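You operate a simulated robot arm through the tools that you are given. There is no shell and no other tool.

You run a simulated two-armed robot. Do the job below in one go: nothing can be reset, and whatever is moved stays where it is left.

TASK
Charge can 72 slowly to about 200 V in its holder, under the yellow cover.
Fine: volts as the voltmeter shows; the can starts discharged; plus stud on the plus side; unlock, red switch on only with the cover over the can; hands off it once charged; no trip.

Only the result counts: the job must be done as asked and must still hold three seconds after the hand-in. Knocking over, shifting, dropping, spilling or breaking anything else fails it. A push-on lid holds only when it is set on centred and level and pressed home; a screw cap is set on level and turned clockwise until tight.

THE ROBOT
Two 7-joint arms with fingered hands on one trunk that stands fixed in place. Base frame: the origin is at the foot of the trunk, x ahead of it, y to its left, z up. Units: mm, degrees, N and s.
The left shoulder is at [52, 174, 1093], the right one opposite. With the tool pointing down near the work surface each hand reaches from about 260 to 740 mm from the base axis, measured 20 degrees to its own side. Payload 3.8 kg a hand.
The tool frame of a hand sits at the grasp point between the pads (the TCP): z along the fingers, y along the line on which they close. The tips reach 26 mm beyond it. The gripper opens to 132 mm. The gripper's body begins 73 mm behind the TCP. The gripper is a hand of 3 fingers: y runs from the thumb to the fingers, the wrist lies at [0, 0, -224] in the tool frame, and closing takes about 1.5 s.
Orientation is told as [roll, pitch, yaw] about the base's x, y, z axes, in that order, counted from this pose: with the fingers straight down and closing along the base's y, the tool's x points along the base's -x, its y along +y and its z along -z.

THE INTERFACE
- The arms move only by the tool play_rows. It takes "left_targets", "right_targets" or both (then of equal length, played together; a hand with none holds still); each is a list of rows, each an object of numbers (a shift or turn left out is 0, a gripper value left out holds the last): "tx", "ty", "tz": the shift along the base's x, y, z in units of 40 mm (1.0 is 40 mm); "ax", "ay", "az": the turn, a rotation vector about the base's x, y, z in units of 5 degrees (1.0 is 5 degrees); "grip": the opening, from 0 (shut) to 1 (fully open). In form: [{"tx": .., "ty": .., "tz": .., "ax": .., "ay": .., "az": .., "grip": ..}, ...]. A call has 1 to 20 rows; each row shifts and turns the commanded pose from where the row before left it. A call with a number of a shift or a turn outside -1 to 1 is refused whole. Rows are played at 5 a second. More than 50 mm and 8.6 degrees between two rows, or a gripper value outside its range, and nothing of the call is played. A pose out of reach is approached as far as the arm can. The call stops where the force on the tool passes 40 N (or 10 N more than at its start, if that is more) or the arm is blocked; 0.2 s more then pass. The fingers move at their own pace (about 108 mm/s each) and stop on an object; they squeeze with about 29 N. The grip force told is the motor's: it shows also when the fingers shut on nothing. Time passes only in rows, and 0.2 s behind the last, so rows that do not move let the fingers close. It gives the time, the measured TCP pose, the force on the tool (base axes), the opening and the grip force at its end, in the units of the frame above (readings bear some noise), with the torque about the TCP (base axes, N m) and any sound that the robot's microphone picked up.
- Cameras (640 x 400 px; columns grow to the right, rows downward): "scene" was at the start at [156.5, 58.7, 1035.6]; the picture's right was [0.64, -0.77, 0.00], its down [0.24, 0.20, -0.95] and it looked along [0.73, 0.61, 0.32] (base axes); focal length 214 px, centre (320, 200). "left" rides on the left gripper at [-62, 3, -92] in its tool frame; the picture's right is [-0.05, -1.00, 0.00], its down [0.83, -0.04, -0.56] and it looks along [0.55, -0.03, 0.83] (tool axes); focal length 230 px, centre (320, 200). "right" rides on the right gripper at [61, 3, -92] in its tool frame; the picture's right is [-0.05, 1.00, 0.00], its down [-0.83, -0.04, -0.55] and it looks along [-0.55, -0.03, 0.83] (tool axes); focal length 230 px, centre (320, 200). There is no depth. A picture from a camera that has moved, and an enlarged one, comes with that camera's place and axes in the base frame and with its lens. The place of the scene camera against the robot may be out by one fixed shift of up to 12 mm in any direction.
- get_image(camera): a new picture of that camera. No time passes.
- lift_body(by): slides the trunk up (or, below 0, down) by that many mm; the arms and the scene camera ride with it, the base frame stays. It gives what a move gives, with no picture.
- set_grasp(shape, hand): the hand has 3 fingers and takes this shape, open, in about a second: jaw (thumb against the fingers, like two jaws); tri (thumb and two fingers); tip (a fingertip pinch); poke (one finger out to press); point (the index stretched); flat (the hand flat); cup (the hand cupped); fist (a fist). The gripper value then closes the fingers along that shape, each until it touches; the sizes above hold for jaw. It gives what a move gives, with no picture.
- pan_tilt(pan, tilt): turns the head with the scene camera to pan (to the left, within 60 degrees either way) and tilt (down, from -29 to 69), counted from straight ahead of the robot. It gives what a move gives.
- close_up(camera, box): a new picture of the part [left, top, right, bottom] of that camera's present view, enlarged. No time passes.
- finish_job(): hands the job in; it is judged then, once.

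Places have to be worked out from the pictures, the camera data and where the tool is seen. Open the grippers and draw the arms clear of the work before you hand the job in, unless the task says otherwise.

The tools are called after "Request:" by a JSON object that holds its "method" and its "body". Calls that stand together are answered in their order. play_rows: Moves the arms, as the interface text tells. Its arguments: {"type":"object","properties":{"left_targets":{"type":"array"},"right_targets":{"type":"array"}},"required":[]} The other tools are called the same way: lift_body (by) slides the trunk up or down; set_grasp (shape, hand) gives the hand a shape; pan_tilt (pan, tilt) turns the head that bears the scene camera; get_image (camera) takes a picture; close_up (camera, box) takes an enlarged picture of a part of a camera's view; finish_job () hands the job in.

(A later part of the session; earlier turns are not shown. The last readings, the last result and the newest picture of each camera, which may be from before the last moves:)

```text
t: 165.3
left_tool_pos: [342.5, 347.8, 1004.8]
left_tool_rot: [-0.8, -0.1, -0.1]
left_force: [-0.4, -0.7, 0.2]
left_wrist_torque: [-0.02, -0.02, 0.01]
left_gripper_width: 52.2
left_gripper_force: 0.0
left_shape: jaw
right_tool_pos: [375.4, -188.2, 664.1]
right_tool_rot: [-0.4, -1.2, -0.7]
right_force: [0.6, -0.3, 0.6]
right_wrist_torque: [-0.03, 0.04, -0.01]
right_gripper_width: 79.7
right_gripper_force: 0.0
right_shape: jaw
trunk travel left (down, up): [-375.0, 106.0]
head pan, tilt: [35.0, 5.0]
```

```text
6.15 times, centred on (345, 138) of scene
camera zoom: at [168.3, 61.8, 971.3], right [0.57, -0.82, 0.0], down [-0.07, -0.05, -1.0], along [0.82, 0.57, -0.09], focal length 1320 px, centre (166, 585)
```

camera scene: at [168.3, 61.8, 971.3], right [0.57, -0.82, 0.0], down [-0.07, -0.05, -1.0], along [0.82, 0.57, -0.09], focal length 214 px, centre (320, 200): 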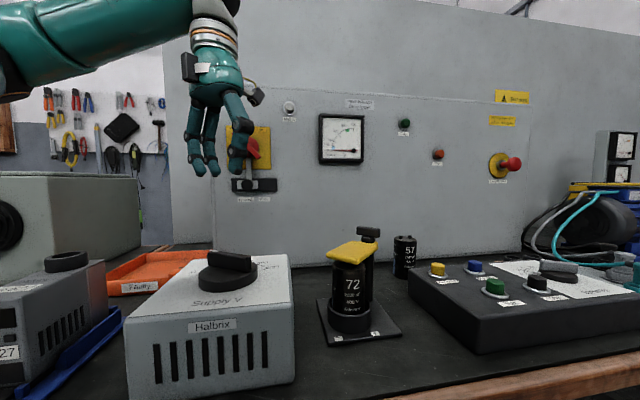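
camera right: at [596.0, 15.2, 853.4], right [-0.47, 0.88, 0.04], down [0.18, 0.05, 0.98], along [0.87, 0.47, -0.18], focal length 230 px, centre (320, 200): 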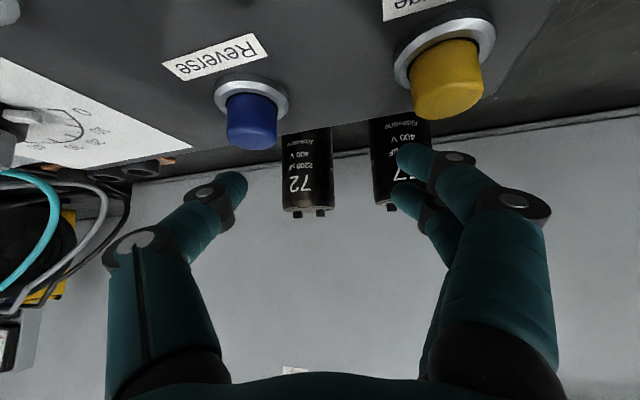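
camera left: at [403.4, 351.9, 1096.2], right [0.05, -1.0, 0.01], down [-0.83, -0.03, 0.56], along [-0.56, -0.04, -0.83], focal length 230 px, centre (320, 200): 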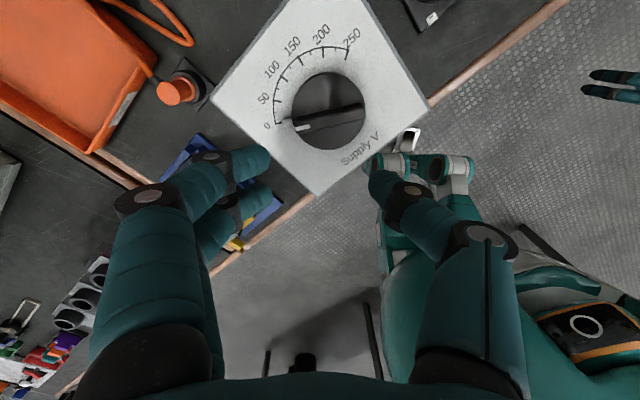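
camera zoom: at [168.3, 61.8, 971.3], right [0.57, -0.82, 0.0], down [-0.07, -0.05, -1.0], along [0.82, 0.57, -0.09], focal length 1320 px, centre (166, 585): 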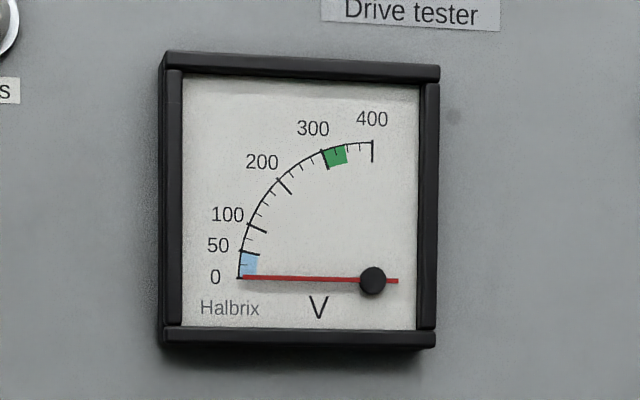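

The dial already stands at 0 and the voltmeter reads 0 V. Now the lock: I turn the left hand to face the panel (yaw 45°, pitched 45°) in front and to the left of the lock knob.

Request:
{"method": "play_rows", "body": {"left_targets": [{"ay": -1, "tx": 0.1, "ty": 0.2, "grip": 0.0}, {"ay": -1, "tx": 0.1, "ty": 0.2}, {"ay": -1, "tx": 0.1, "ty": 0.2}, {"ay": -1, "tx": 0.1, "ty": 0.2}, {"ay": -1, "tx": 0.1, "ty": 0.2}, {"ay": -1, "tx": 0.1, "ty": 0.2}, {"ay": -1, "tx": 0.1, "ty": 0.2}, {"ay": -1, "tx": 0.1, "ty": 0.2}, {"ay": -1, "tx": 0.1, "ty": 0.2}, {"az": 1, "tx": 0.1, "ty": 0.2}, {"az": 1, "tx": 0.1, "ty": 0.2}, {"az": 1, "tx": 0.1, "ty": 0.2}, {"az": 1, "tx": 0.1, "ty": 0.2}, {"az": 1, "tx": 0.1, "ty": 0.2}, {"az": 1, "tx": 0.1, "ty": 0.2}, {"az": 1, "tx": 0.1, "ty": 0.2}, {"az": 1, "tx": 0.1, "ty": 0.2}, {"az": 1, "tx": 0.1, "ty": 0.2}, {}]}}

Request:
{"method": "get_image", "body": {"camera": "left"}}

Request:
{"method": "get_image", "body": {"camera": "scene"}}

```text
t: 169.3
left_tool_pos: [414.2, 490.7, 1004.1]
left_tool_rot: [-0.7, -45.0, 45.0]
left_force: [-0.1, 0.6, -0.6]
left_wrist_torque: [-0.02, -0.02, 0.01]
left_gripper_width: 0.3
left_gripper_force: 28.8
left_shape: jaw
right_tool_pos: [376.2, -188.5, 663.3]
right_tool_rot: [-0.4, -1.2, -0.8]
right_force: [-0.7, 0.3, 0.5]
right_wrist_torque: [0.01, 0.0, -0.01]
right_gripper_width: 79.6
right_gripper_force: 0.0
right_shape: jaw
trunk travel left (down, up): [-375.0, 106.0]
head pan, tilt: [35.0, 5.0]
```

```text
taken
camera left: at [395.7, 479.0, 1114.1], right [0.72, -0.69, 0.05], down [-0.67, -0.72, -0.19], along [0.17, 0.11, -0.98], focal length 230 px, centre (320, 200)
```

left: 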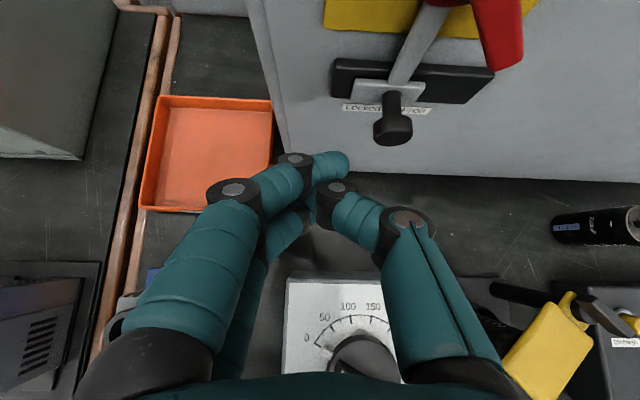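

```text
taken
camera scene: at [168.3, 62.1, 971.3], right [0.57, -0.82, 0.0], down [-0.07, -0.05, -1.0], along [0.82, 0.57, -0.09], focal length 214 px, centre (320, 200)
```

scene: 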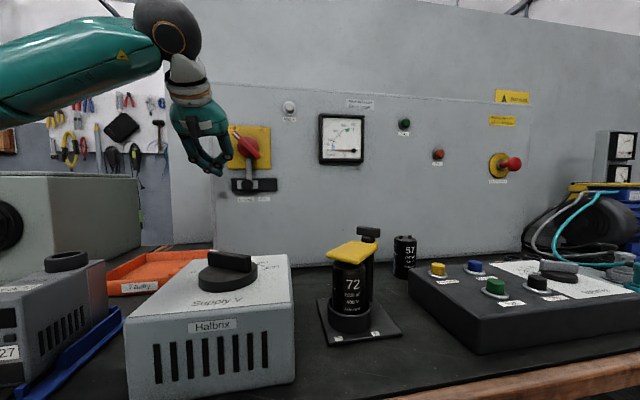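

The lock knob's front is at about (496,499,963), standing 45 mm off the panel, and the closed fingers are left of it. I move in beside it at its height.

Request:
{"method": "play_rows", "body": {"left_targets": [{"tx": 0.3, "ty": 0.22, "tz": -0.16}, {"tx": 0.3, "ty": 0.22, "tz": -0.16}, {"tx": 0.3, "ty": 0.22, "tz": -0.16}, {"tx": 0.29, "ty": 0.21, "tz": -0.17}, {}]}}

Request:
{"method": "get_image", "body": {"camera": "left"}}

Request:
{"method": "close_up", "body": {"camera": "scene", "box": [160, 90, 320, 220]}}

```text
t: 170.5
left_tool_pos: [463.0, 526.0, 977.8]
left_tool_rot: [-0.7, -45.0, 44.8]
left_force: [0.1, 0.4, -0.3]
left_wrist_torque: [0.02, 0.02, 0.03]
left_gripper_width: 0.2
left_gripper_force: 29.2
left_shape: jaw
right_tool_pos: [375.1, -188.8, 662.8]
right_tool_rot: [-0.4, -1.2, -0.8]
right_force: [0.1, -0.1, 0.8]
right_wrist_torque: [-0.03, 0.01, -0.01]
right_gripper_width: 79.9
right_gripper_force: 0.1
right_shape: jaw
trunk travel left (down, up): [-375.0, 106.0]
head pan, tilt: [35.0, 5.0]
```

```text
taken
camera left: at [443.0, 513.5, 1087.8], right [0.72, -0.69, 0.05], down [-0.67, -0.72, -0.19], along [0.17, 0.11, -0.98], focal length 230 px, centre (320, 200)
```

left: 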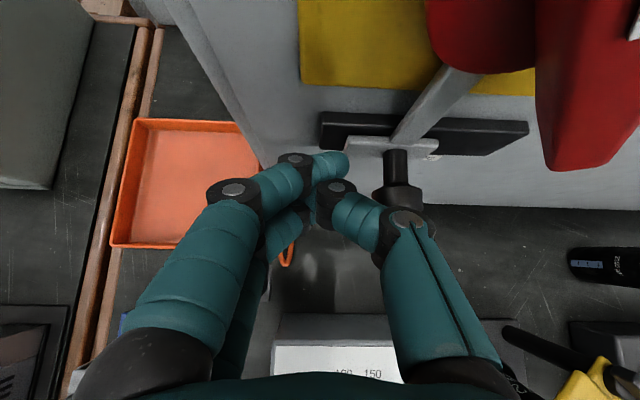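

```text
3.08 times, centred on (240, 155) of scene
camera zoom: at [168.3, 62.0, 971.3], right [0.57, -0.82, 0.0], down [-0.07, -0.05, -1.0], along [0.82, 0.57, -0.09], focal length 660 px, centre (566, 338)
```

zoom: 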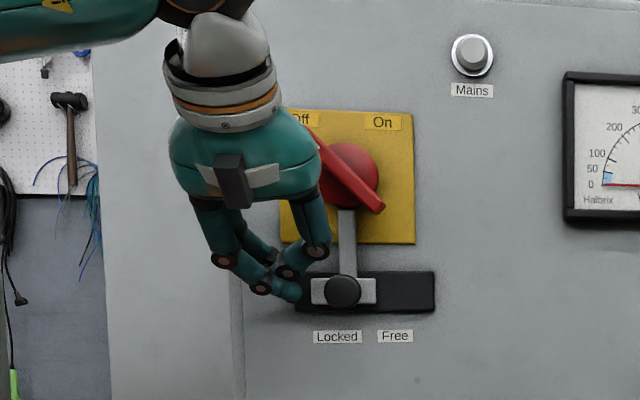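

The fingers are just left of the knob at its height. I push right, parallel to the panel, to slide the lock to Free.

Request:
{"method": "play_rows", "body": {"left_targets": [{"tx": 0.15, "ty": -0.15}, {"tx": 0.15, "ty": -0.15}, {"tx": 0.15, "ty": -0.15}, {"tx": 0.15, "ty": -0.15}, {"tx": 0.15, "ty": -0.15}, {"tx": 0.15, "ty": -0.15}, {}]}}

Request:
{"method": "close_up", "body": {"camera": "scene", "box": [160, 90, 320, 220]}}

```text
t: 172.1
left_tool_pos: [498.3, 491.0, 977.6]
left_tool_rot: [-0.6, -44.9, 45.0]
left_force: [-5.3, 3.0, 0.6]
left_wrist_torque: [0.04, 0.1, -0.01]
left_gripper_width: 0.0
left_gripper_force: 29.3
left_shape: jaw
right_tool_pos: [374.8, -189.5, 663.3]
right_tool_rot: [-0.4, -1.2, -0.8]
right_force: [-0.3, -0.2, -0.9]
right_wrist_torque: [-0.01, -0.04, -0.01]
right_gripper_width: 79.6
right_gripper_force: 0.0
right_shape: jaw
trunk travel left (down, up): [-375.0, 106.0]
head pan, tilt: [35.0, 5.0]
```

```text
3.08 times, centred on (240, 155) of scene
camera zoom: at [167.9, 62.3, 971.3], right [0.57, -0.82, 0.0], down [-0.07, -0.05, -1.0], along [0.82, 0.57, -0.09], focal length 660 px, centre (566, 338)
```

zoom: 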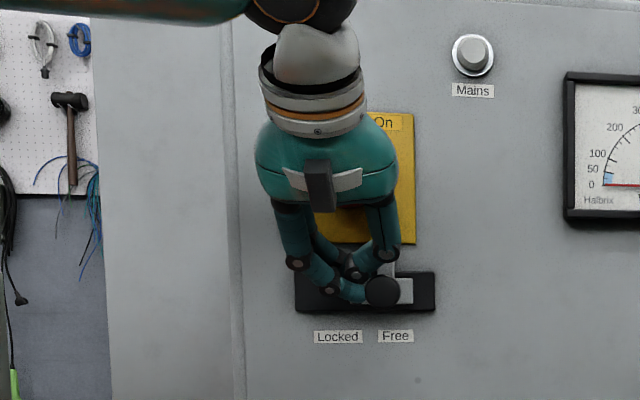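

The knob has moved most of the way toward Free with about 6 N. I push on gently to its end.

Request:
{"method": "play_rows", "body": {"left_targets": [{"tx": 0.1, "ty": -0.1}, {"tx": 0.1, "ty": -0.1}, {"tx": 0.08, "ty": -0.08}, {}]}}

Request:
{"method": "close_up", "body": {"camera": "scene", "box": [160, 90, 320, 220]}}

```text
t: 173.1
left_tool_pos: [504.5, 481.1, 979.5]
left_tool_rot: [-0.3, -45.1, 45.1]
left_force: [-29.4, 13.4, 0.9]
left_wrist_torque: [0.28, 0.53, 0.13]
left_gripper_width: 0.0
left_gripper_force: 29.4
left_shape: jaw
right_tool_pos: [373.4, -189.6, 664.3]
right_tool_rot: [-0.5, -1.4, -0.8]
right_force: [-0.7, 0.7, -0.7]
right_wrist_torque: [0.0, 0.01, 0.01]
right_gripper_width: 79.7
right_gripper_force: 0.1
right_shape: jaw
trunk travel left (down, up): [-375.0, 106.0]
head pan, tilt: [35.0, 5.0]
```

```text
3.08 times, centred on (240, 155) of scene
camera zoom: at [165.6, 63.3, 971.7], right [0.57, -0.82, 0.0], down [-0.07, -0.05, -1.0], along [0.82, 0.57, -0.09], focal length 660 px, centre (566, 338)
```

zoom: 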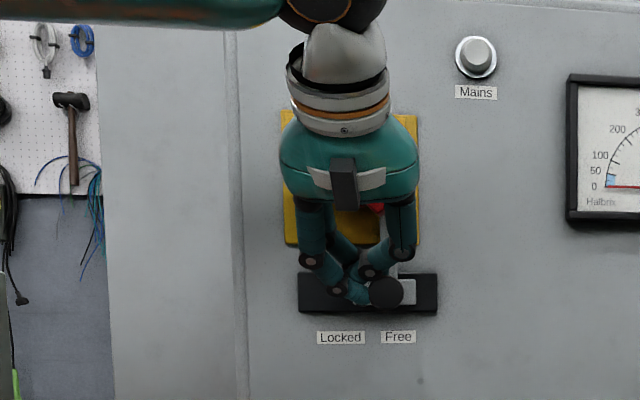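

The force rose to 32 N with the knob stopped slightly short of the Free label. I ease off and look closely to see whether it is at its end or something else is in the way.

Request:
{"method": "play_rows", "body": {"left_targets": [{"tx": -0.15, "ty": 0.15}, {"tx": -0.25, "ty": 0.25}, {"tx": -0.35, "ty": 0.35}, {"tx": -0.35, "ty": -0.1}, {"tx": -0.3, "ty": -0.3}, {}]}}

Request:
{"method": "get_image", "body": {"camera": "left"}}

Request:
{"method": "close_up", "body": {"camera": "scene", "box": [160, 90, 320, 220]}}

```text
t: 174.5
left_tool_pos: [453.1, 492.5, 978.4]
left_tool_rot: [-0.7, -45.1, 44.8]
left_force: [-0.6, -1.1, -1.2]
left_wrist_torque: [-0.01, 0.02, 0.01]
left_gripper_width: 0.0
left_gripper_force: 28.8
left_shape: jaw
right_tool_pos: [375.2, -189.2, 662.5]
right_tool_rot: [-0.3, -1.1, -0.7]
right_force: [-0.1, -0.1, 1.1]
right_wrist_torque: [-0.01, -0.01, 0.01]
right_gripper_width: 79.5
right_gripper_force: 0.1
right_shape: jaw
trunk travel left (down, up): [-375.0, 106.0]
head pan, tilt: [35.0, 5.0]
```

```text
taken
camera left: at [433.6, 480.8, 1086.7], right [0.72, -0.69, 0.05], down [-0.67, -0.72, -0.19], along [0.17, 0.11, -0.98], focal length 230 px, centre (320, 200)
```

left: 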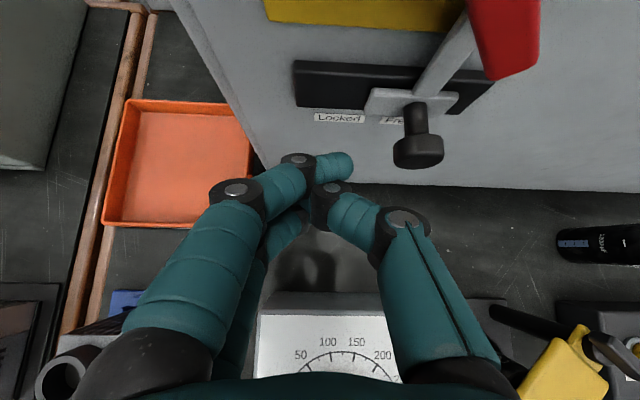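

```text
3.08 times, centred on (240, 155) of scene
camera zoom: at [168.5, 62.0, 971.2], right [0.57, -0.82, 0.0], down [-0.07, -0.05, -1.0], along [0.82, 0.57, -0.09], focal length 660 px, centre (566, 338)
```

zoom: 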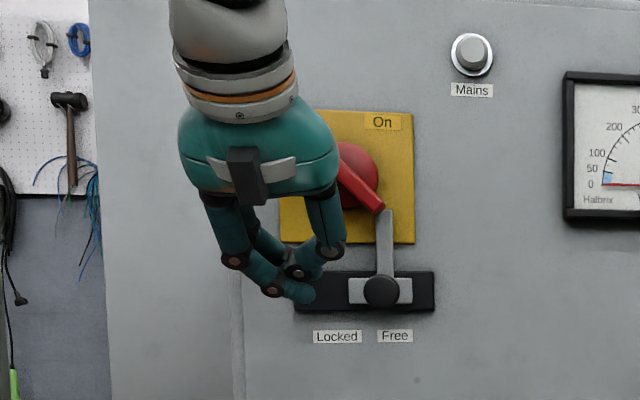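

The slider is at its end stop on the Free side. For the red switch I bring the closed fingers back, flatten the hand to about 25°, and place them left-below the upper-left end of the red lever, still off it.

Request:
{"method": "play_rows", "body": {"left_targets": [{"tx": -0.3, "ty": -0.1, "tz": 0.3}, {"tx": -0.3, "ty": 0.0, "tz": 0.5, "ax": 0.707, "ay": -0.707}, {"tx": -0.2, "tz": 0.5, "ax": 0.707, "ay": -0.707}, {"tz": 0.5, "ax": 0.707, "ay": -0.707}, {"tz": 0.45, "ax": 0.707, "ay": -0.707}, {}]}}

Request:
{"method": "get_image", "body": {"camera": "left"}}

Request:
{"method": "get_image", "body": {"camera": "scene"}}

```text
t: 175.9
left_tool_pos: [425.0, 490.6, 1069.3]
left_tool_rot: [-0.5, -64.9, 44.8]
left_force: [0.3, 0.3, 0.1]
left_wrist_torque: [-0.04, 0.01, 0.01]
left_gripper_width: 0.0
left_gripper_force: 28.9
left_shape: jaw
left hand out of reach, approached as far as the arm can: row 5
right_tool_pos: [375.7, -188.9, 662.9]
right_tool_rot: [-0.4, -1.1, -0.8]
right_force: [-0.5, 0.6, -0.1]
right_wrist_torque: [0.0, 0.01, 0.0]
right_gripper_width: 79.6
right_gripper_force: 0.1
right_shape: jaw
trunk travel left (down, up): [-375.0, 106.0]
head pan, tilt: [35.0, 5.0]
```

```text
taken
camera left: at [380.4, 453.1, 1165.0], right [0.71, -0.7, 0.05], down [-0.58, -0.63, -0.52], along [0.39, 0.34, -0.85], focal length 230 px, centre (320, 200)
```

left: 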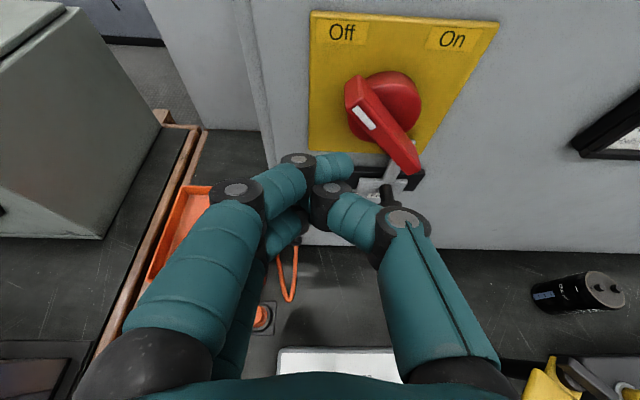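

```text
taken
camera scene: at [168.4, 62.2, 971.3], right [0.57, -0.82, 0.0], down [-0.07, -0.05, -1.0], along [0.82, 0.57, -0.09], focal length 214 px, centre (320, 200)
```

scene: 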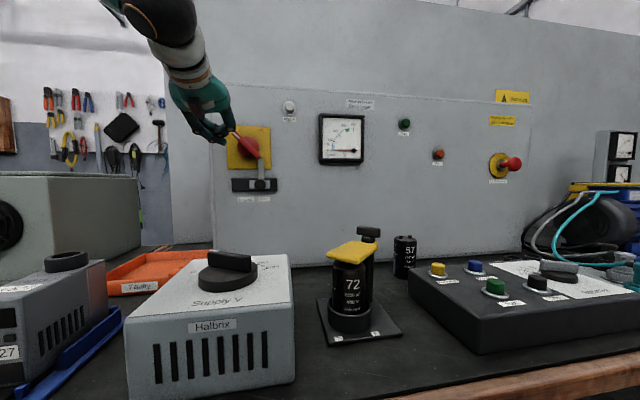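

Lever ends confirmed: upper-left at (u −29, z 1086), lower-right at (u 26, z 1031), front about 40 mm off the panel. I move the fingers in toward the panel beside the upper-left end.

Request:
{"method": "play_rows", "body": {"left_targets": [{"tx": 0.3, "ty": 0.3}, {"tx": 0.3, "ty": 0.3}, {"tx": 0.28, "ty": 0.28}, {}]}}

Request:
{"method": "get_image", "body": {"camera": "left"}}

Request:
{"method": "close_up", "body": {"camera": "scene", "box": [160, 90, 320, 220]}}

```text
t: 176.9
left_tool_pos: [461.1, 526.9, 1070.7]
left_tool_rot: [-0.5, -64.9, 44.7]
left_force: [-1.3, 0.8, -1.7]
left_wrist_torque: [0.0, 0.03, -0.02]
left_gripper_width: 0.0
left_gripper_force: 28.6
left_shape: jaw
right_tool_pos: [375.6, -189.2, 662.3]
right_tool_rot: [-0.4, -1.2, -0.8]
right_force: [-0.1, 0.2, -0.3]
right_wrist_torque: [0.01, -0.01, -0.02]
right_gripper_width: 79.2
right_gripper_force: 0.1
right_shape: jaw
trunk travel left (down, up): [-375.0, 106.0]
head pan, tilt: [35.0, 5.0]
```

```text
taken
camera left: at [415.6, 489.0, 1165.5], right [0.71, -0.7, 0.05], down [-0.58, -0.63, -0.52], along [0.39, 0.34, -0.85], focal length 230 px, centre (320, 200)
```

left: 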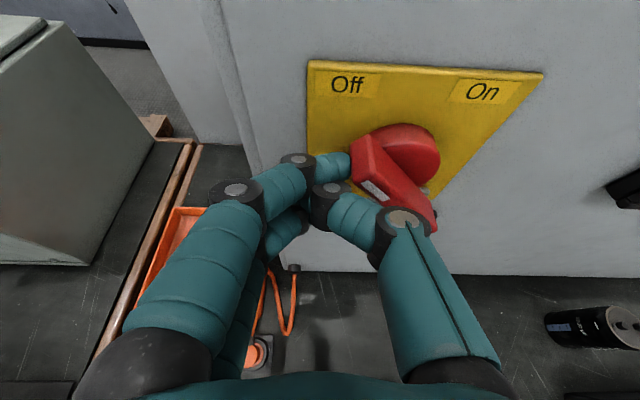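

```text
3.08 times, centred on (240, 155) of scene
camera zoom: at [168.3, 62.0, 971.3], right [0.57, -0.82, 0.0], down [-0.07, -0.05, -1.0], along [0.82, 0.57, -0.09], focal length 660 px, centre (566, 338)
```

zoom: 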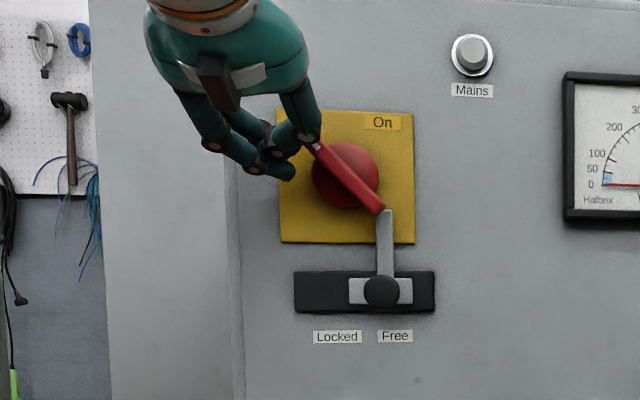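

The fingertips are just left of the lever's end. I push up and right along the first part of the arc, gently.

Request:
{"method": "play_rows", "body": {"left_targets": [{"tx": 0.08, "ty": -0.08, "tz": 0.18}, {"tx": 0.1, "ty": -0.1, "tz": 0.2}, {"tx": 0.12, "ty": -0.12, "tz": 0.2}, {"tx": 0.13, "ty": -0.13, "tz": 0.18}, {}]}}

Request:
{"method": "get_image", "body": {"camera": "left"}}

Request:
{"method": "close_up", "body": {"camera": "scene", "box": [160, 90, 320, 220]}}

```text
t: 178.1
left_tool_pos: [477.8, 510.1, 1099.2]
left_tool_rot: [-0.5, -64.9, 44.7]
left_force: [-3.4, 1.5, -1.1]
left_wrist_torque: [0.0, 0.03, 0.0]
left_gripper_width: 0.0
left_gripper_force: 28.5
left_shape: jaw
right_tool_pos: [375.0, -189.6, 663.0]
right_tool_rot: [-0.4, -1.2, -0.9]
right_force: [-0.1, 0.5, -0.1]
right_wrist_torque: [-0.01, 0.02, -0.01]
right_gripper_width: 79.6
right_gripper_force: 0.1
right_shape: jaw
trunk travel left (down, up): [-375.0, 106.0]
head pan, tilt: [35.0, 5.0]
```

```text
taken
camera left: at [432.8, 472.6, 1195.3], right [0.71, -0.7, 0.05], down [-0.58, -0.63, -0.52], along [0.39, 0.34, -0.85], focal length 230 px, centre (320, 200)
```

left: 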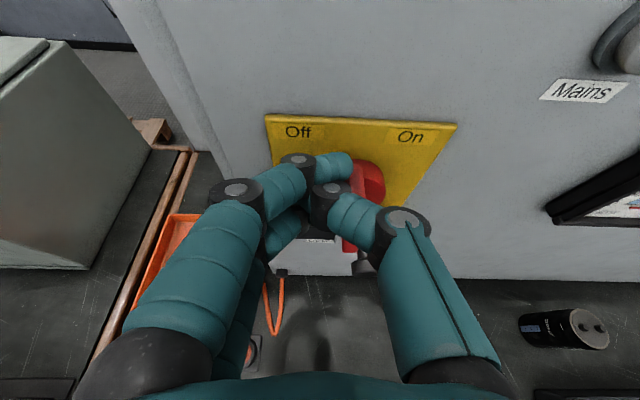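

```text
3.08 times, centred on (240, 155) of scene
camera zoom: at [168.2, 62.1, 971.3], right [0.57, -0.82, 0.0], down [-0.07, -0.05, -1.0], along [0.82, 0.57, -0.09], focal length 660 px, centre (566, 338)
```

zoom: 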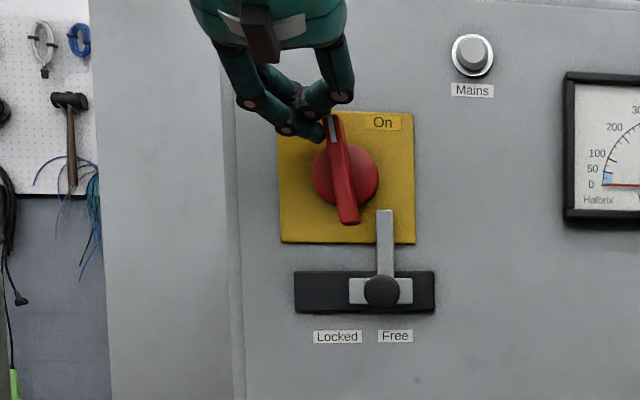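

The lever turns freely; it is nearly upright. I push on to the right to bring it to On.

Request:
{"method": "play_rows", "body": {"left_targets": [{"tx": 0.13, "ty": -0.13, "tz": 0.05}, {"tx": 0.13, "ty": -0.13, "tz": 0.04}, {"tx": 0.13, "ty": -0.13}, {"tx": 0.12, "ty": -0.12, "tz": -0.02}, {}]}}

Request:
{"method": "close_up", "body": {"camera": "scene", "box": [160, 90, 320, 220]}}

Request:
{"method": "get_image", "body": {"camera": "scene"}}

```text
t: 179.3
left_tool_pos: [497.9, 487.9, 1103.7]
left_tool_rot: [-0.5, -65.0, 44.8]
left_force: [-0.6, 1.7, 2.2]
left_wrist_torque: [0.03, 0.03, 0.05]
left_gripper_width: 0.0
left_gripper_force: 28.7
left_shape: jaw
right_tool_pos: [375.8, -188.9, 663.0]
right_tool_rot: [-0.5, -1.2, -0.9]
right_force: [-0.5, -0.3, 0.1]
right_wrist_torque: [0.02, 0.01, -0.03]
right_gripper_width: 79.7
right_gripper_force: 0.1
right_shape: jaw
trunk travel left (down, up): [-375.0, 106.0]
head pan, tilt: [35.0, 5.0]
```

```text
3.08 times, centred on (240, 155) of scene
camera zoom: at [168.1, 62.1, 971.3], right [0.57, -0.82, 0.0], down [-0.07, -0.05, -1.0], along [0.82, 0.57, -0.09], focal length 660 px, centre (566, 338)
```

zoom: 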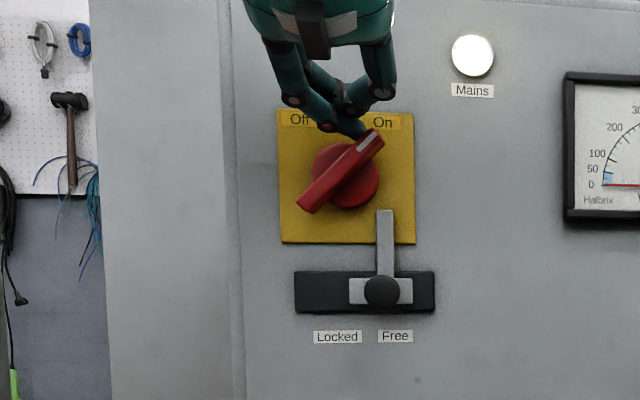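

```text
taken
camera scene: at [168.1, 62.1, 971.3], right [0.57, -0.82, 0.0], down [-0.07, -0.05, -1.0], along [0.82, 0.57, -0.09], focal length 214 px, centre (320, 200)
```

scene: 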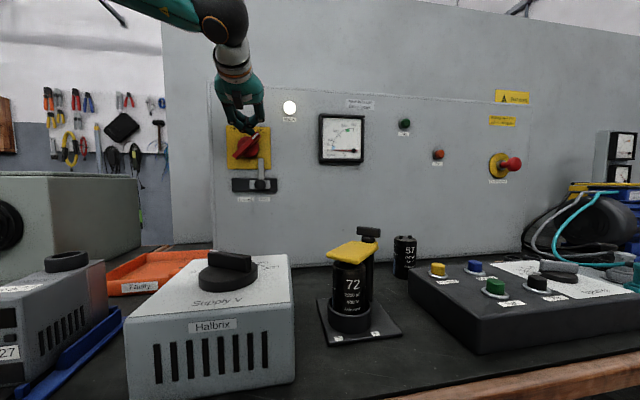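

The red switch is On and the Mains lamp is lit; the voltmeter stays at 0. I back the hand away from the panel and take it over the dial, turning tool-down.

Request:
{"method": "play_rows", "body": {"left_targets": [{"tx": -0.2, "ty": -0.2, "tz": 0.1}, {"tx": -0.3, "ty": -0.3, "tz": 0.1}, {"tx": -0.3, "ty": -0.3}, {"tx": -0.2, "ty": -0.2, "ax": -0.707, "ay": 0.707}, {"tx": -0.2, "ty": -0.2, "ax": -0.707, "ay": 0.707}, {"tx": -0.2, "ty": -0.2, "ax": -0.707, "ay": 0.707}, {"tx": -0.2, "ty": -0.2, "ax": -0.707, "ay": 0.707}, {"tx": -0.2, "ty": -0.2, "ax": -0.707, "ay": 0.707, "grip": 0.45}, {"tx": -0.2, "ty": -0.2, "ax": -0.707, "ay": 0.707}, {"tx": -0.2, "ty": -0.2, "ax": -0.707, "ay": 0.707}, {"tx": -0.2, "ty": -0.2, "tz": -0.2, "ax": -0.707, "ay": 0.707}, {"tx": -0.2, "ty": -0.2, "tz": -0.3, "ax": -0.707, "ay": 0.707}, {"tx": -0.2, "ty": -0.2, "tz": -0.3, "ax": -0.707, "ay": 0.707}, {"tx": -0.2, "ty": -0.2, "tz": -0.3, "ax": -0.707, "ay": 0.707}, {"tx": -0.2, "ty": -0.2, "tz": -0.3, "ax": -0.707, "ay": 0.707}, {"tx": -0.2, "ty": -0.2, "tz": -0.3, "ax": -0.707, "ay": 0.707}, {}]}}

Request:
{"method": "get_image", "body": {"camera": "left"}}

```text
t: 182.9
left_tool_pos: [360.3, 352.1, 1042.8]
left_tool_rot: [-0.8, 0.1, 44.8]
left_force: [0.5, 0.3, -0.4]
left_wrist_torque: [-0.04, 0.04, 0.03]
left_gripper_width: 58.7
left_gripper_force: 0.0
left_shape: jaw
right_tool_pos: [376.0, -189.5, 662.8]
right_tool_rot: [-0.4, -1.3, -0.9]
right_force: [-0.3, 0.5, 0.6]
right_wrist_torque: [-0.01, -0.03, 0.01]
right_gripper_width: 79.5
right_gripper_force: 0.0
right_shape: jaw
trunk travel left (down, up): [-375.0, 106.0]
head pan, tilt: [35.0, 5.0]
```

```text
taken
camera left: at [400.9, 398.2, 1136.1], right [0.74, -0.67, 0.01], down [-0.56, -0.61, 0.56], along [-0.36, -0.42, -0.83], focal length 230 px, centre (320, 200)
```

left: 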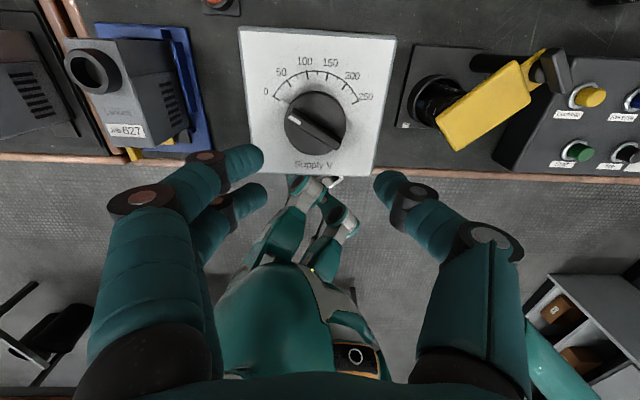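

From here the dial is square to the picture. I enlarge it, and check the voltmeter and the lamps too.

Request:
{"method": "close_up", "body": {"camera": "left", "box": [235, 20, 400, 180]}}

Request:
{"method": "close_up", "body": {"camera": "scene", "box": [270, 90, 450, 200]}}

```text
2.50 times, centred on (318, 100) of left
camera zoom: at [400.9, 398.2, 1136.1], right [0.74, -0.67, 0.01], down [-0.56, -0.61, 0.56], along [-0.36, -0.42, -0.83], focal length 575 px, centre (326, 450)
```

zoom: 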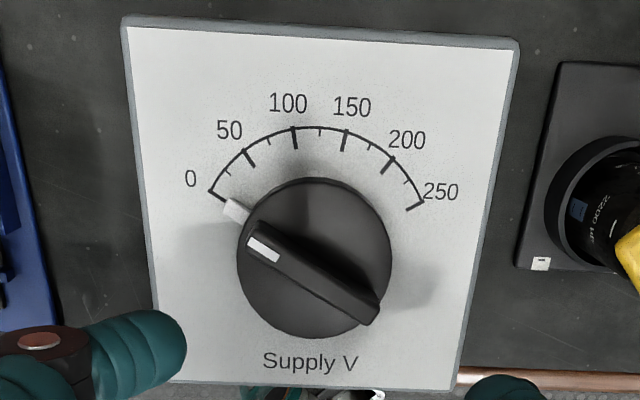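

```text
3.56 times, centred on (360, 145) of scene
camera zoom: at [168.3, 61.9, 971.3], right [0.57, -0.82, 0.0], down [-0.07, -0.05, -1.0], along [0.82, 0.57, -0.09], focal length 763 px, centre (178, 396)
```

zoom: 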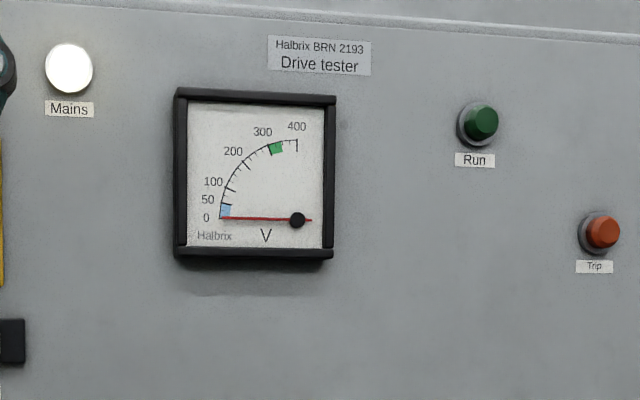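

The dial's axis is at about (340.5,338.5) and the wing lies 15° off the y axis. I turn the hand to yaw 105° so the fingers straddle the wing, and centre over it.

Request:
{"method": "play_rows", "body": {"left_targets": [{"az": 1, "tx": -0.05, "ty": -0.03}, {"az": 1, "tx": -0.05, "ty": -0.03}, {"az": 1, "tx": -0.05, "ty": -0.03}, {"az": 1, "tx": -0.05, "ty": -0.03}, {"az": 1, "tx": -0.05, "ty": -0.03}, {"az": 1, "tx": -0.05, "ty": -0.03}, {"az": 1, "tx": -0.05, "ty": -0.03}, {"az": 1, "tx": -0.05, "ty": -0.03}, {"az": 1, "tx": -0.05, "ty": -0.03, "tz": -0.2}, {"az": 1, "tx": -0.04, "ty": -0.03, "tz": -0.3}, {"az": 1, "tz": -0.3}, {"az": 1, "tz": -0.3}, {}]}}

Request:
{"method": "get_image", "body": {"camera": "left"}}

Request:
{"method": "get_image", "body": {"camera": "scene"}}

```text
t: 185.7
left_tool_pos: [342.4, 339.4, 999.0]
left_tool_rot: [-0.8, -0.1, 104.9]
left_force: [-0.2, 0.3, 0.5]
left_wrist_torque: [0.02, -0.02, 0.01]
left_gripper_width: 59.0
left_gripper_force: 0.0
left_shape: jaw
right_tool_pos: [374.8, -188.4, 662.8]
right_tool_rot: [-0.3, -1.3, -0.8]
right_force: [0.1, -0.1, -0.6]
right_wrist_torque: [0.0, 0.0, 0.0]
right_gripper_width: 79.7
right_gripper_force: 0.0
right_shape: jaw
trunk travel left (down, up): [-375.0, 106.0]
head pan, tilt: [35.0, 5.0]
```

```text
taken
camera left: at [321.1, 398.4, 1091.5], right [0.95, 0.31, 0.01], down [0.25, -0.79, 0.55], along [0.18, -0.52, -0.83], focal length 230 px, centre (320, 200)
```

left: 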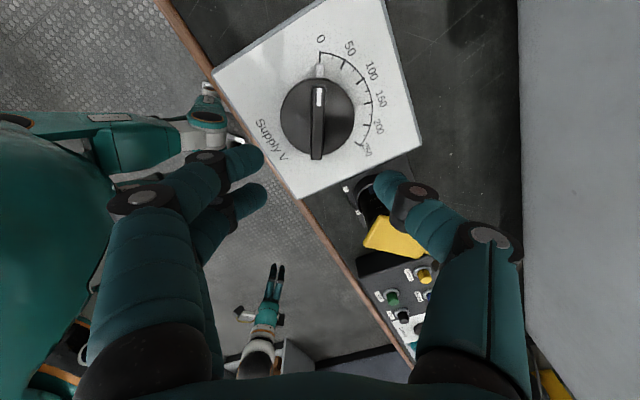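

```text
taken
camera scene: at [168.4, 62.1, 971.3], right [0.57, -0.82, 0.0], down [-0.07, -0.05, -1.0], along [0.82, 0.57, -0.09], focal length 214 px, centre (320, 200)
```

scene: 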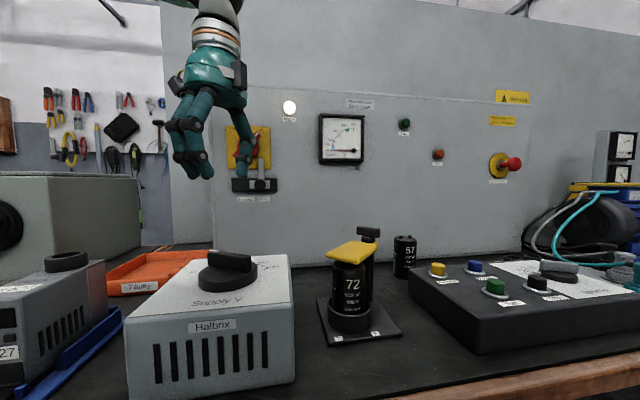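

The wing lies centred between thumb and fingers. I descend partway and check heights again.

Request:
{"method": "play_rows", "body": {"left_targets": [{"tx": -0.04, "ty": -0.02, "tz": -0.6}, {"tz": -0.6}, {"tz": -0.6}, {"tz": -0.45}, {}]}}

Request:
{"method": "get_image", "body": {"camera": "left"}}

Request:
{"method": "close_up", "body": {"camera": "scene", "box": [120, 150, 320, 300]}}

```text
t: 186.9
left_tool_pos: [341.4, 339.7, 909.3]
left_tool_rot: [-0.9, 0.0, 104.9]
left_force: [0.6, -0.2, -1.2]
left_wrist_torque: [-0.02, 0.02, 0.02]
left_gripper_width: 59.1
left_gripper_force: 0.1
left_shape: jaw
right_tool_pos: [375.2, -190.0, 663.8]
right_tool_rot: [-0.5, -1.2, -0.8]
right_force: [-0.5, -0.1, -0.1]
right_wrist_torque: [-0.01, -0.02, -0.03]
right_gripper_width: 79.6
right_gripper_force: 0.2
right_shape: jaw
trunk travel left (down, up): [-375.0, 106.0]
head pan, tilt: [35.0, 5.0]
```

```text
taken
camera left: at [320.3, 397.2, 1001.4], right [0.95, 0.31, 0.01], down [0.25, -0.79, 0.56], along [0.18, -0.52, -0.83], focal length 230 px, centre (320, 200)
```

left: 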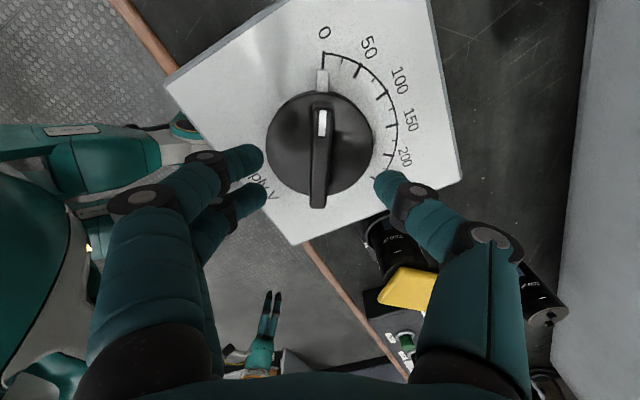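

```text
2.67 times, centred on (220, 225) of scene
camera zoom: at [168.3, 62.0, 971.3], right [0.57, -0.82, 0.0], down [-0.07, -0.05, -1.0], along [0.82, 0.57, -0.09], focal length 572 px, centre (587, 133)
```

zoom: 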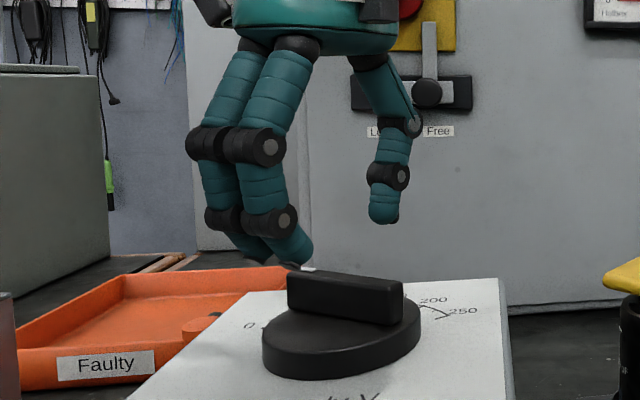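

The wing top is at z≈864 and the disc at z≈842. I go down to z 875 so the fingertips straddle the wing without touching the disc, then close on it.

Request:
{"method": "play_rows", "body": {"left_targets": [{"tz": -0.4}, {"tz": -0.3}, {"tz": -0.16}, {}]}}

Request:
{"method": "get_image", "body": {"camera": "left"}}

Request:
{"method": "close_up", "body": {"camera": "scene", "box": [120, 150, 320, 300]}}

```text
t: 187.9
left_tool_pos: [338.6, 340.3, 873.2]
left_tool_rot: [-0.8, 0.0, 104.9]
left_force: [0.2, 0.0, 0.3]
left_wrist_torque: [0.02, 0.02, 0.02]
left_gripper_width: 59.1
left_gripper_force: 0.0
left_shape: jaw
right_tool_pos: [375.6, -188.8, 662.3]
right_tool_rot: [-0.4, -1.2, -0.8]
right_force: [0.3, 0.6, -0.1]
right_wrist_torque: [0.03, 0.0, -0.02]
right_gripper_width: 79.7
right_gripper_force: 0.1
right_shape: jaw
trunk travel left (down, up): [-375.0, 106.0]
head pan, tilt: [35.0, 5.0]
```

```text
taken
camera left: at [319.2, 397.2, 967.5], right [0.95, 0.31, 0.01], down [0.25, -0.79, 0.55], along [0.18, -0.52, -0.83], focal length 230 px, centre (320, 200)
```

left: 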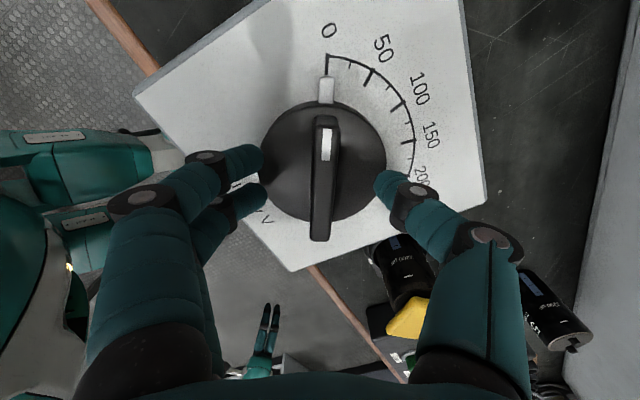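

```text
2.67 times, centred on (220, 225) of scene
camera zoom: at [168.4, 62.0, 971.3], right [0.57, -0.82, 0.0], down [-0.07, -0.05, -1.0], along [0.82, 0.57, -0.09], focal length 572 px, centre (587, 133)
```

zoom: 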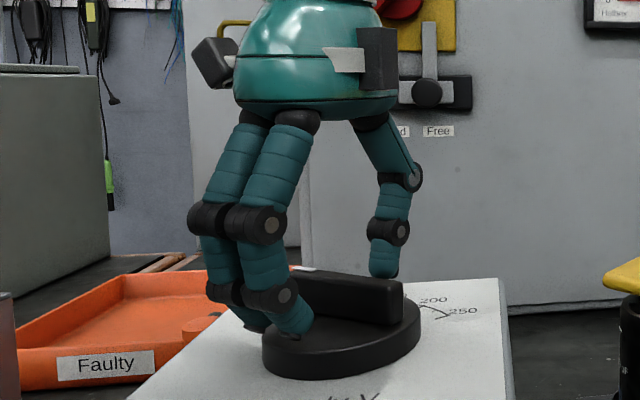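

Good: the fingertips straddle the wing just above the disc. I close on it.

Request:
{"method": "play_rows", "body": {"left_targets": [{"grip": 0.3}, {"grip": 0.2}, {"grip": 0.1}, {"grip": 0.0}, {}, {}, {}]}}

Request:
{"method": "get_image", "body": {"camera": "left"}}

Request:
{"method": "close_up", "body": {"camera": "scene", "box": [270, 90, 450, 200]}}

```text
t: 189.5
left_tool_pos: [338.8, 338.3, 875.7]
left_tool_rot: [-0.8, 0.0, 104.9]
left_force: [0.6, -0.8, -3.3]
left_wrist_torque: [0.0, 0.01, -0.01]
left_gripper_width: 7.5
left_gripper_force: 29.1
left_shape: jaw
right_tool_pos: [376.0, -189.1, 662.8]
right_tool_rot: [-0.4, -1.2, -0.9]
right_force: [0.2, 0.3, 0.3]
right_wrist_torque: [-0.02, 0.03, -0.02]
right_gripper_width: 79.5
right_gripper_force: 0.1
right_shape: jaw
trunk travel left (down, up): [-375.0, 106.0]
head pan, tilt: [35.0, 5.0]
```

```text
taken
camera left: at [319.5, 397.3, 967.4], right [0.95, 0.31, 0.01], down [0.25, -0.79, 0.56], along [0.18, -0.52, -0.83], focal length 230 px, centre (320, 200)
```

left: 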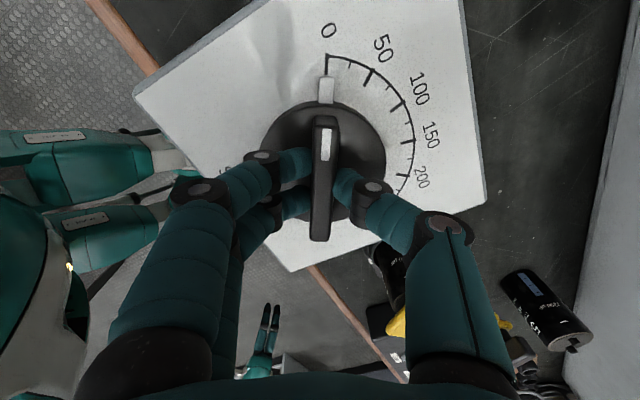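

```text
3.56 times, centred on (360, 145) of scene
camera zoom: at [168.6, 62.1, 971.2], right [0.57, -0.82, 0.0], down [-0.07, -0.05, -1.0], along [0.82, 0.57, -0.09], focal length 763 px, centre (178, 396)
```

zoom: 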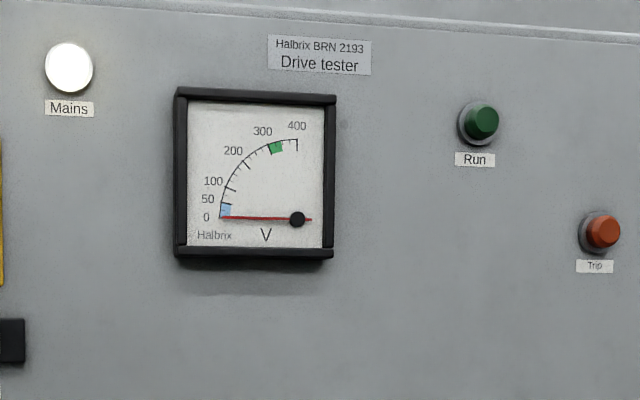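

The wing is held. I begin turning clockwise very slowly: about 2.5° (some 5 V) and wait, then read the meter.

Request:
{"method": "play_rows", "body": {"left_targets": [{"az": -0.25}, {}, {"az": -0.25}, {}, {}, {}, {}, {}, {}, {}]}}

Request:
{"method": "close_up", "body": {"camera": "scene", "box": [310, 105, 380, 170]}}

Request:
{"method": "get_image", "body": {"camera": "left"}}

```text
t: 191.7
left_tool_pos: [340.6, 338.8, 874.7]
left_tool_rot: [-0.8, -0.1, 102.3]
left_force: [-0.4, 0.9, 0.0]
left_wrist_torque: [0.01, 0.03, 0.01]
left_gripper_width: 7.6
left_gripper_force: 28.9
left_shape: jaw
right_tool_pos: [375.2, -190.1, 663.0]
right_tool_rot: [-0.4, -1.1, -0.8]
right_force: [-1.3, 0.1, -0.4]
right_wrist_torque: [0.0, 0.01, 0.01]
right_gripper_width: 79.6
right_gripper_force: 0.1
right_shape: jaw
trunk travel left (down, up): [-375.0, 106.0]
head pan, tilt: [35.0, 5.0]
```

```text
6.15 times, centred on (345, 138) of scene
camera zoom: at [168.3, 62.1, 971.3], right [0.57, -0.82, 0.0], down [-0.07, -0.05, -1.0], along [0.82, 0.57, -0.09], focal length 1320 px, centre (166, 585)
```

zoom: 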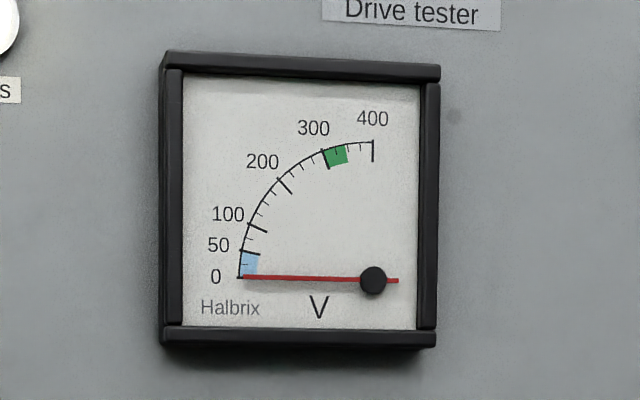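

```text
taken
camera left: at [322.2, 398.2, 967.2], right [0.96, 0.27, 0.01], down [0.21, -0.8, 0.56], along [0.16, -0.53, -0.83], focal length 230 px, centre (320, 200)
```

left: 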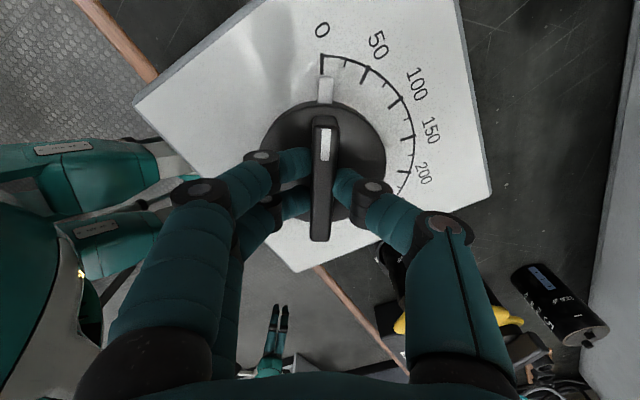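

The dial turns with the hand; the meter hardly moves yet. I go on in small steps with waits.

Request:
{"method": "play_rows", "body": {"left_targets": [{"az": -0.25}, {}, {}, {"az": -0.25}, {}, {}, {"az": -0.25}, {}, {}, {"az": -0.25}, {}, {}, {}, {}, {}, {}, {}, {}]}}

Request:
{"method": "close_up", "body": {"camera": "scene", "box": [310, 105, 380, 170]}}

Request:
{"method": "close_up", "body": {"camera": "left", "box": [240, 10, 450, 220]}}

```text
t: 195.5
left_tool_pos: [341.8, 339.2, 873.3]
left_tool_rot: [-0.8, -0.2, 97.4]
left_force: [1.5, 0.7, 0.5]
left_wrist_torque: [0.02, -0.03, 0.01]
left_gripper_width: 7.5
left_gripper_force: 29.3
left_shape: jaw
right_tool_pos: [374.9, -189.7, 662.8]
right_tool_rot: [-0.5, -1.2, -0.8]
right_force: [0.8, -0.1, -0.1]
right_wrist_torque: [-0.03, 0.0, -0.04]
right_gripper_width: 79.7
right_gripper_force: 0.1
right_shape: jaw
trunk travel left (down, up): [-375.0, 106.0]
head pan, tilt: [35.0, 5.0]
```

```text
6.15 times, centred on (345, 138) of scene
camera zoom: at [168.5, 62.0, 971.2], right [0.57, -0.82, 0.0], down [-0.07, -0.05, -1.0], along [0.82, 0.57, -0.09], focal length 1320 px, centre (166, 585)
```

zoom: 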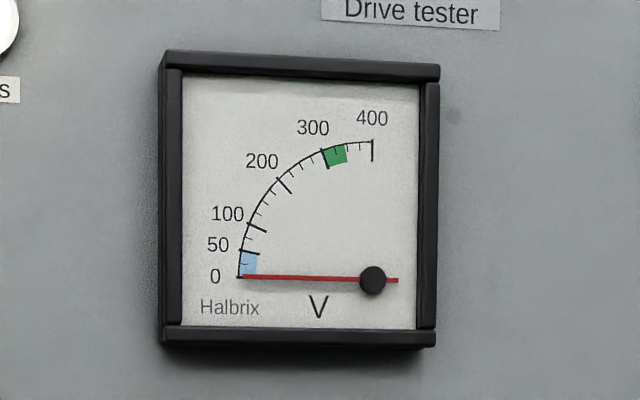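

```text
1.90 times, centred on (345, 115) of left
camera zoom: at [327.5, 399.8, 967.2], right [0.98, 0.18, 0.01], down [0.14, -0.82, 0.55], along [0.11, -0.54, -0.83], focal length 438 px, centre (272, 362)
```

zoom: 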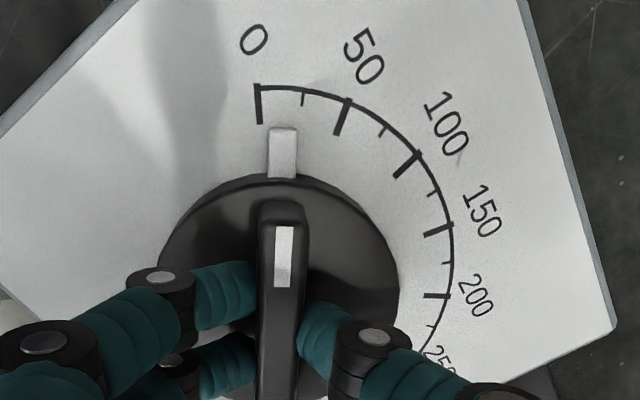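

The dial stands near 15 V but the needle has not visibly lifted. I wait a few seconds to see whether it is just slow.

Request:
{"method": "play_rows", "body": {"left_targets": [{}, {}, {}, {}, {}, {}, {}, {}, {}, {}, {}, {}, {}, {}, {}, {}, {}, {}, {}, {}]}}

Request:
{"method": "close_up", "body": {"camera": "scene", "box": [310, 105, 380, 170]}}

Request:
{"method": "get_image", "body": {"camera": "scene"}}

```text
t: 199.7
left_tool_pos: [340.5, 339.0, 874.1]
left_tool_rot: [-0.8, -0.1, 97.4]
left_force: [2.6, -0.6, 0.4]
left_wrist_torque: [-0.02, -0.01, 0.06]
left_gripper_width: 7.4
left_gripper_force: 28.6
left_shape: jaw
right_tool_pos: [376.8, -189.7, 661.7]
right_tool_rot: [-0.4, -1.2, -0.8]
right_force: [0.1, -1.1, 0.0]
right_wrist_torque: [0.03, 0.0, 0.0]
right_gripper_width: 79.8
right_gripper_force: 0.1
right_shape: jaw
trunk travel left (down, up): [-375.0, 106.0]
head pan, tilt: [35.0, 5.0]
```

```text
6.15 times, centred on (345, 138) of scene
camera zoom: at [168.5, 61.9, 971.2], right [0.57, -0.82, 0.0], down [-0.07, -0.05, -1.0], along [0.82, 0.57, -0.09], focal length 1320 px, centre (166, 585)
```

zoom: 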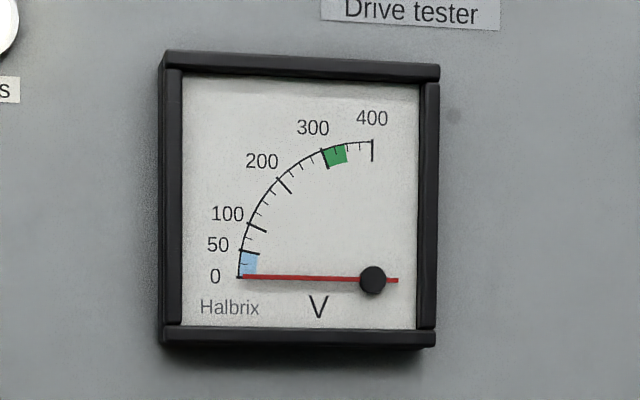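

```text
taken
camera scene: at [168.5, 61.9, 971.2], right [0.57, -0.82, 0.0], down [-0.07, -0.05, -1.0], along [0.82, 0.57, -0.09], focal length 214 px, centre (320, 200)
```

scene: 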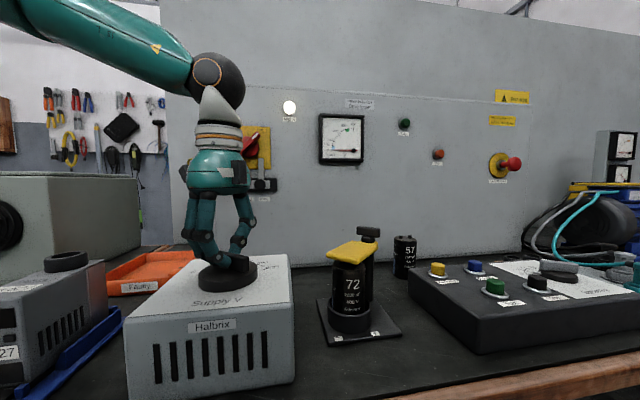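

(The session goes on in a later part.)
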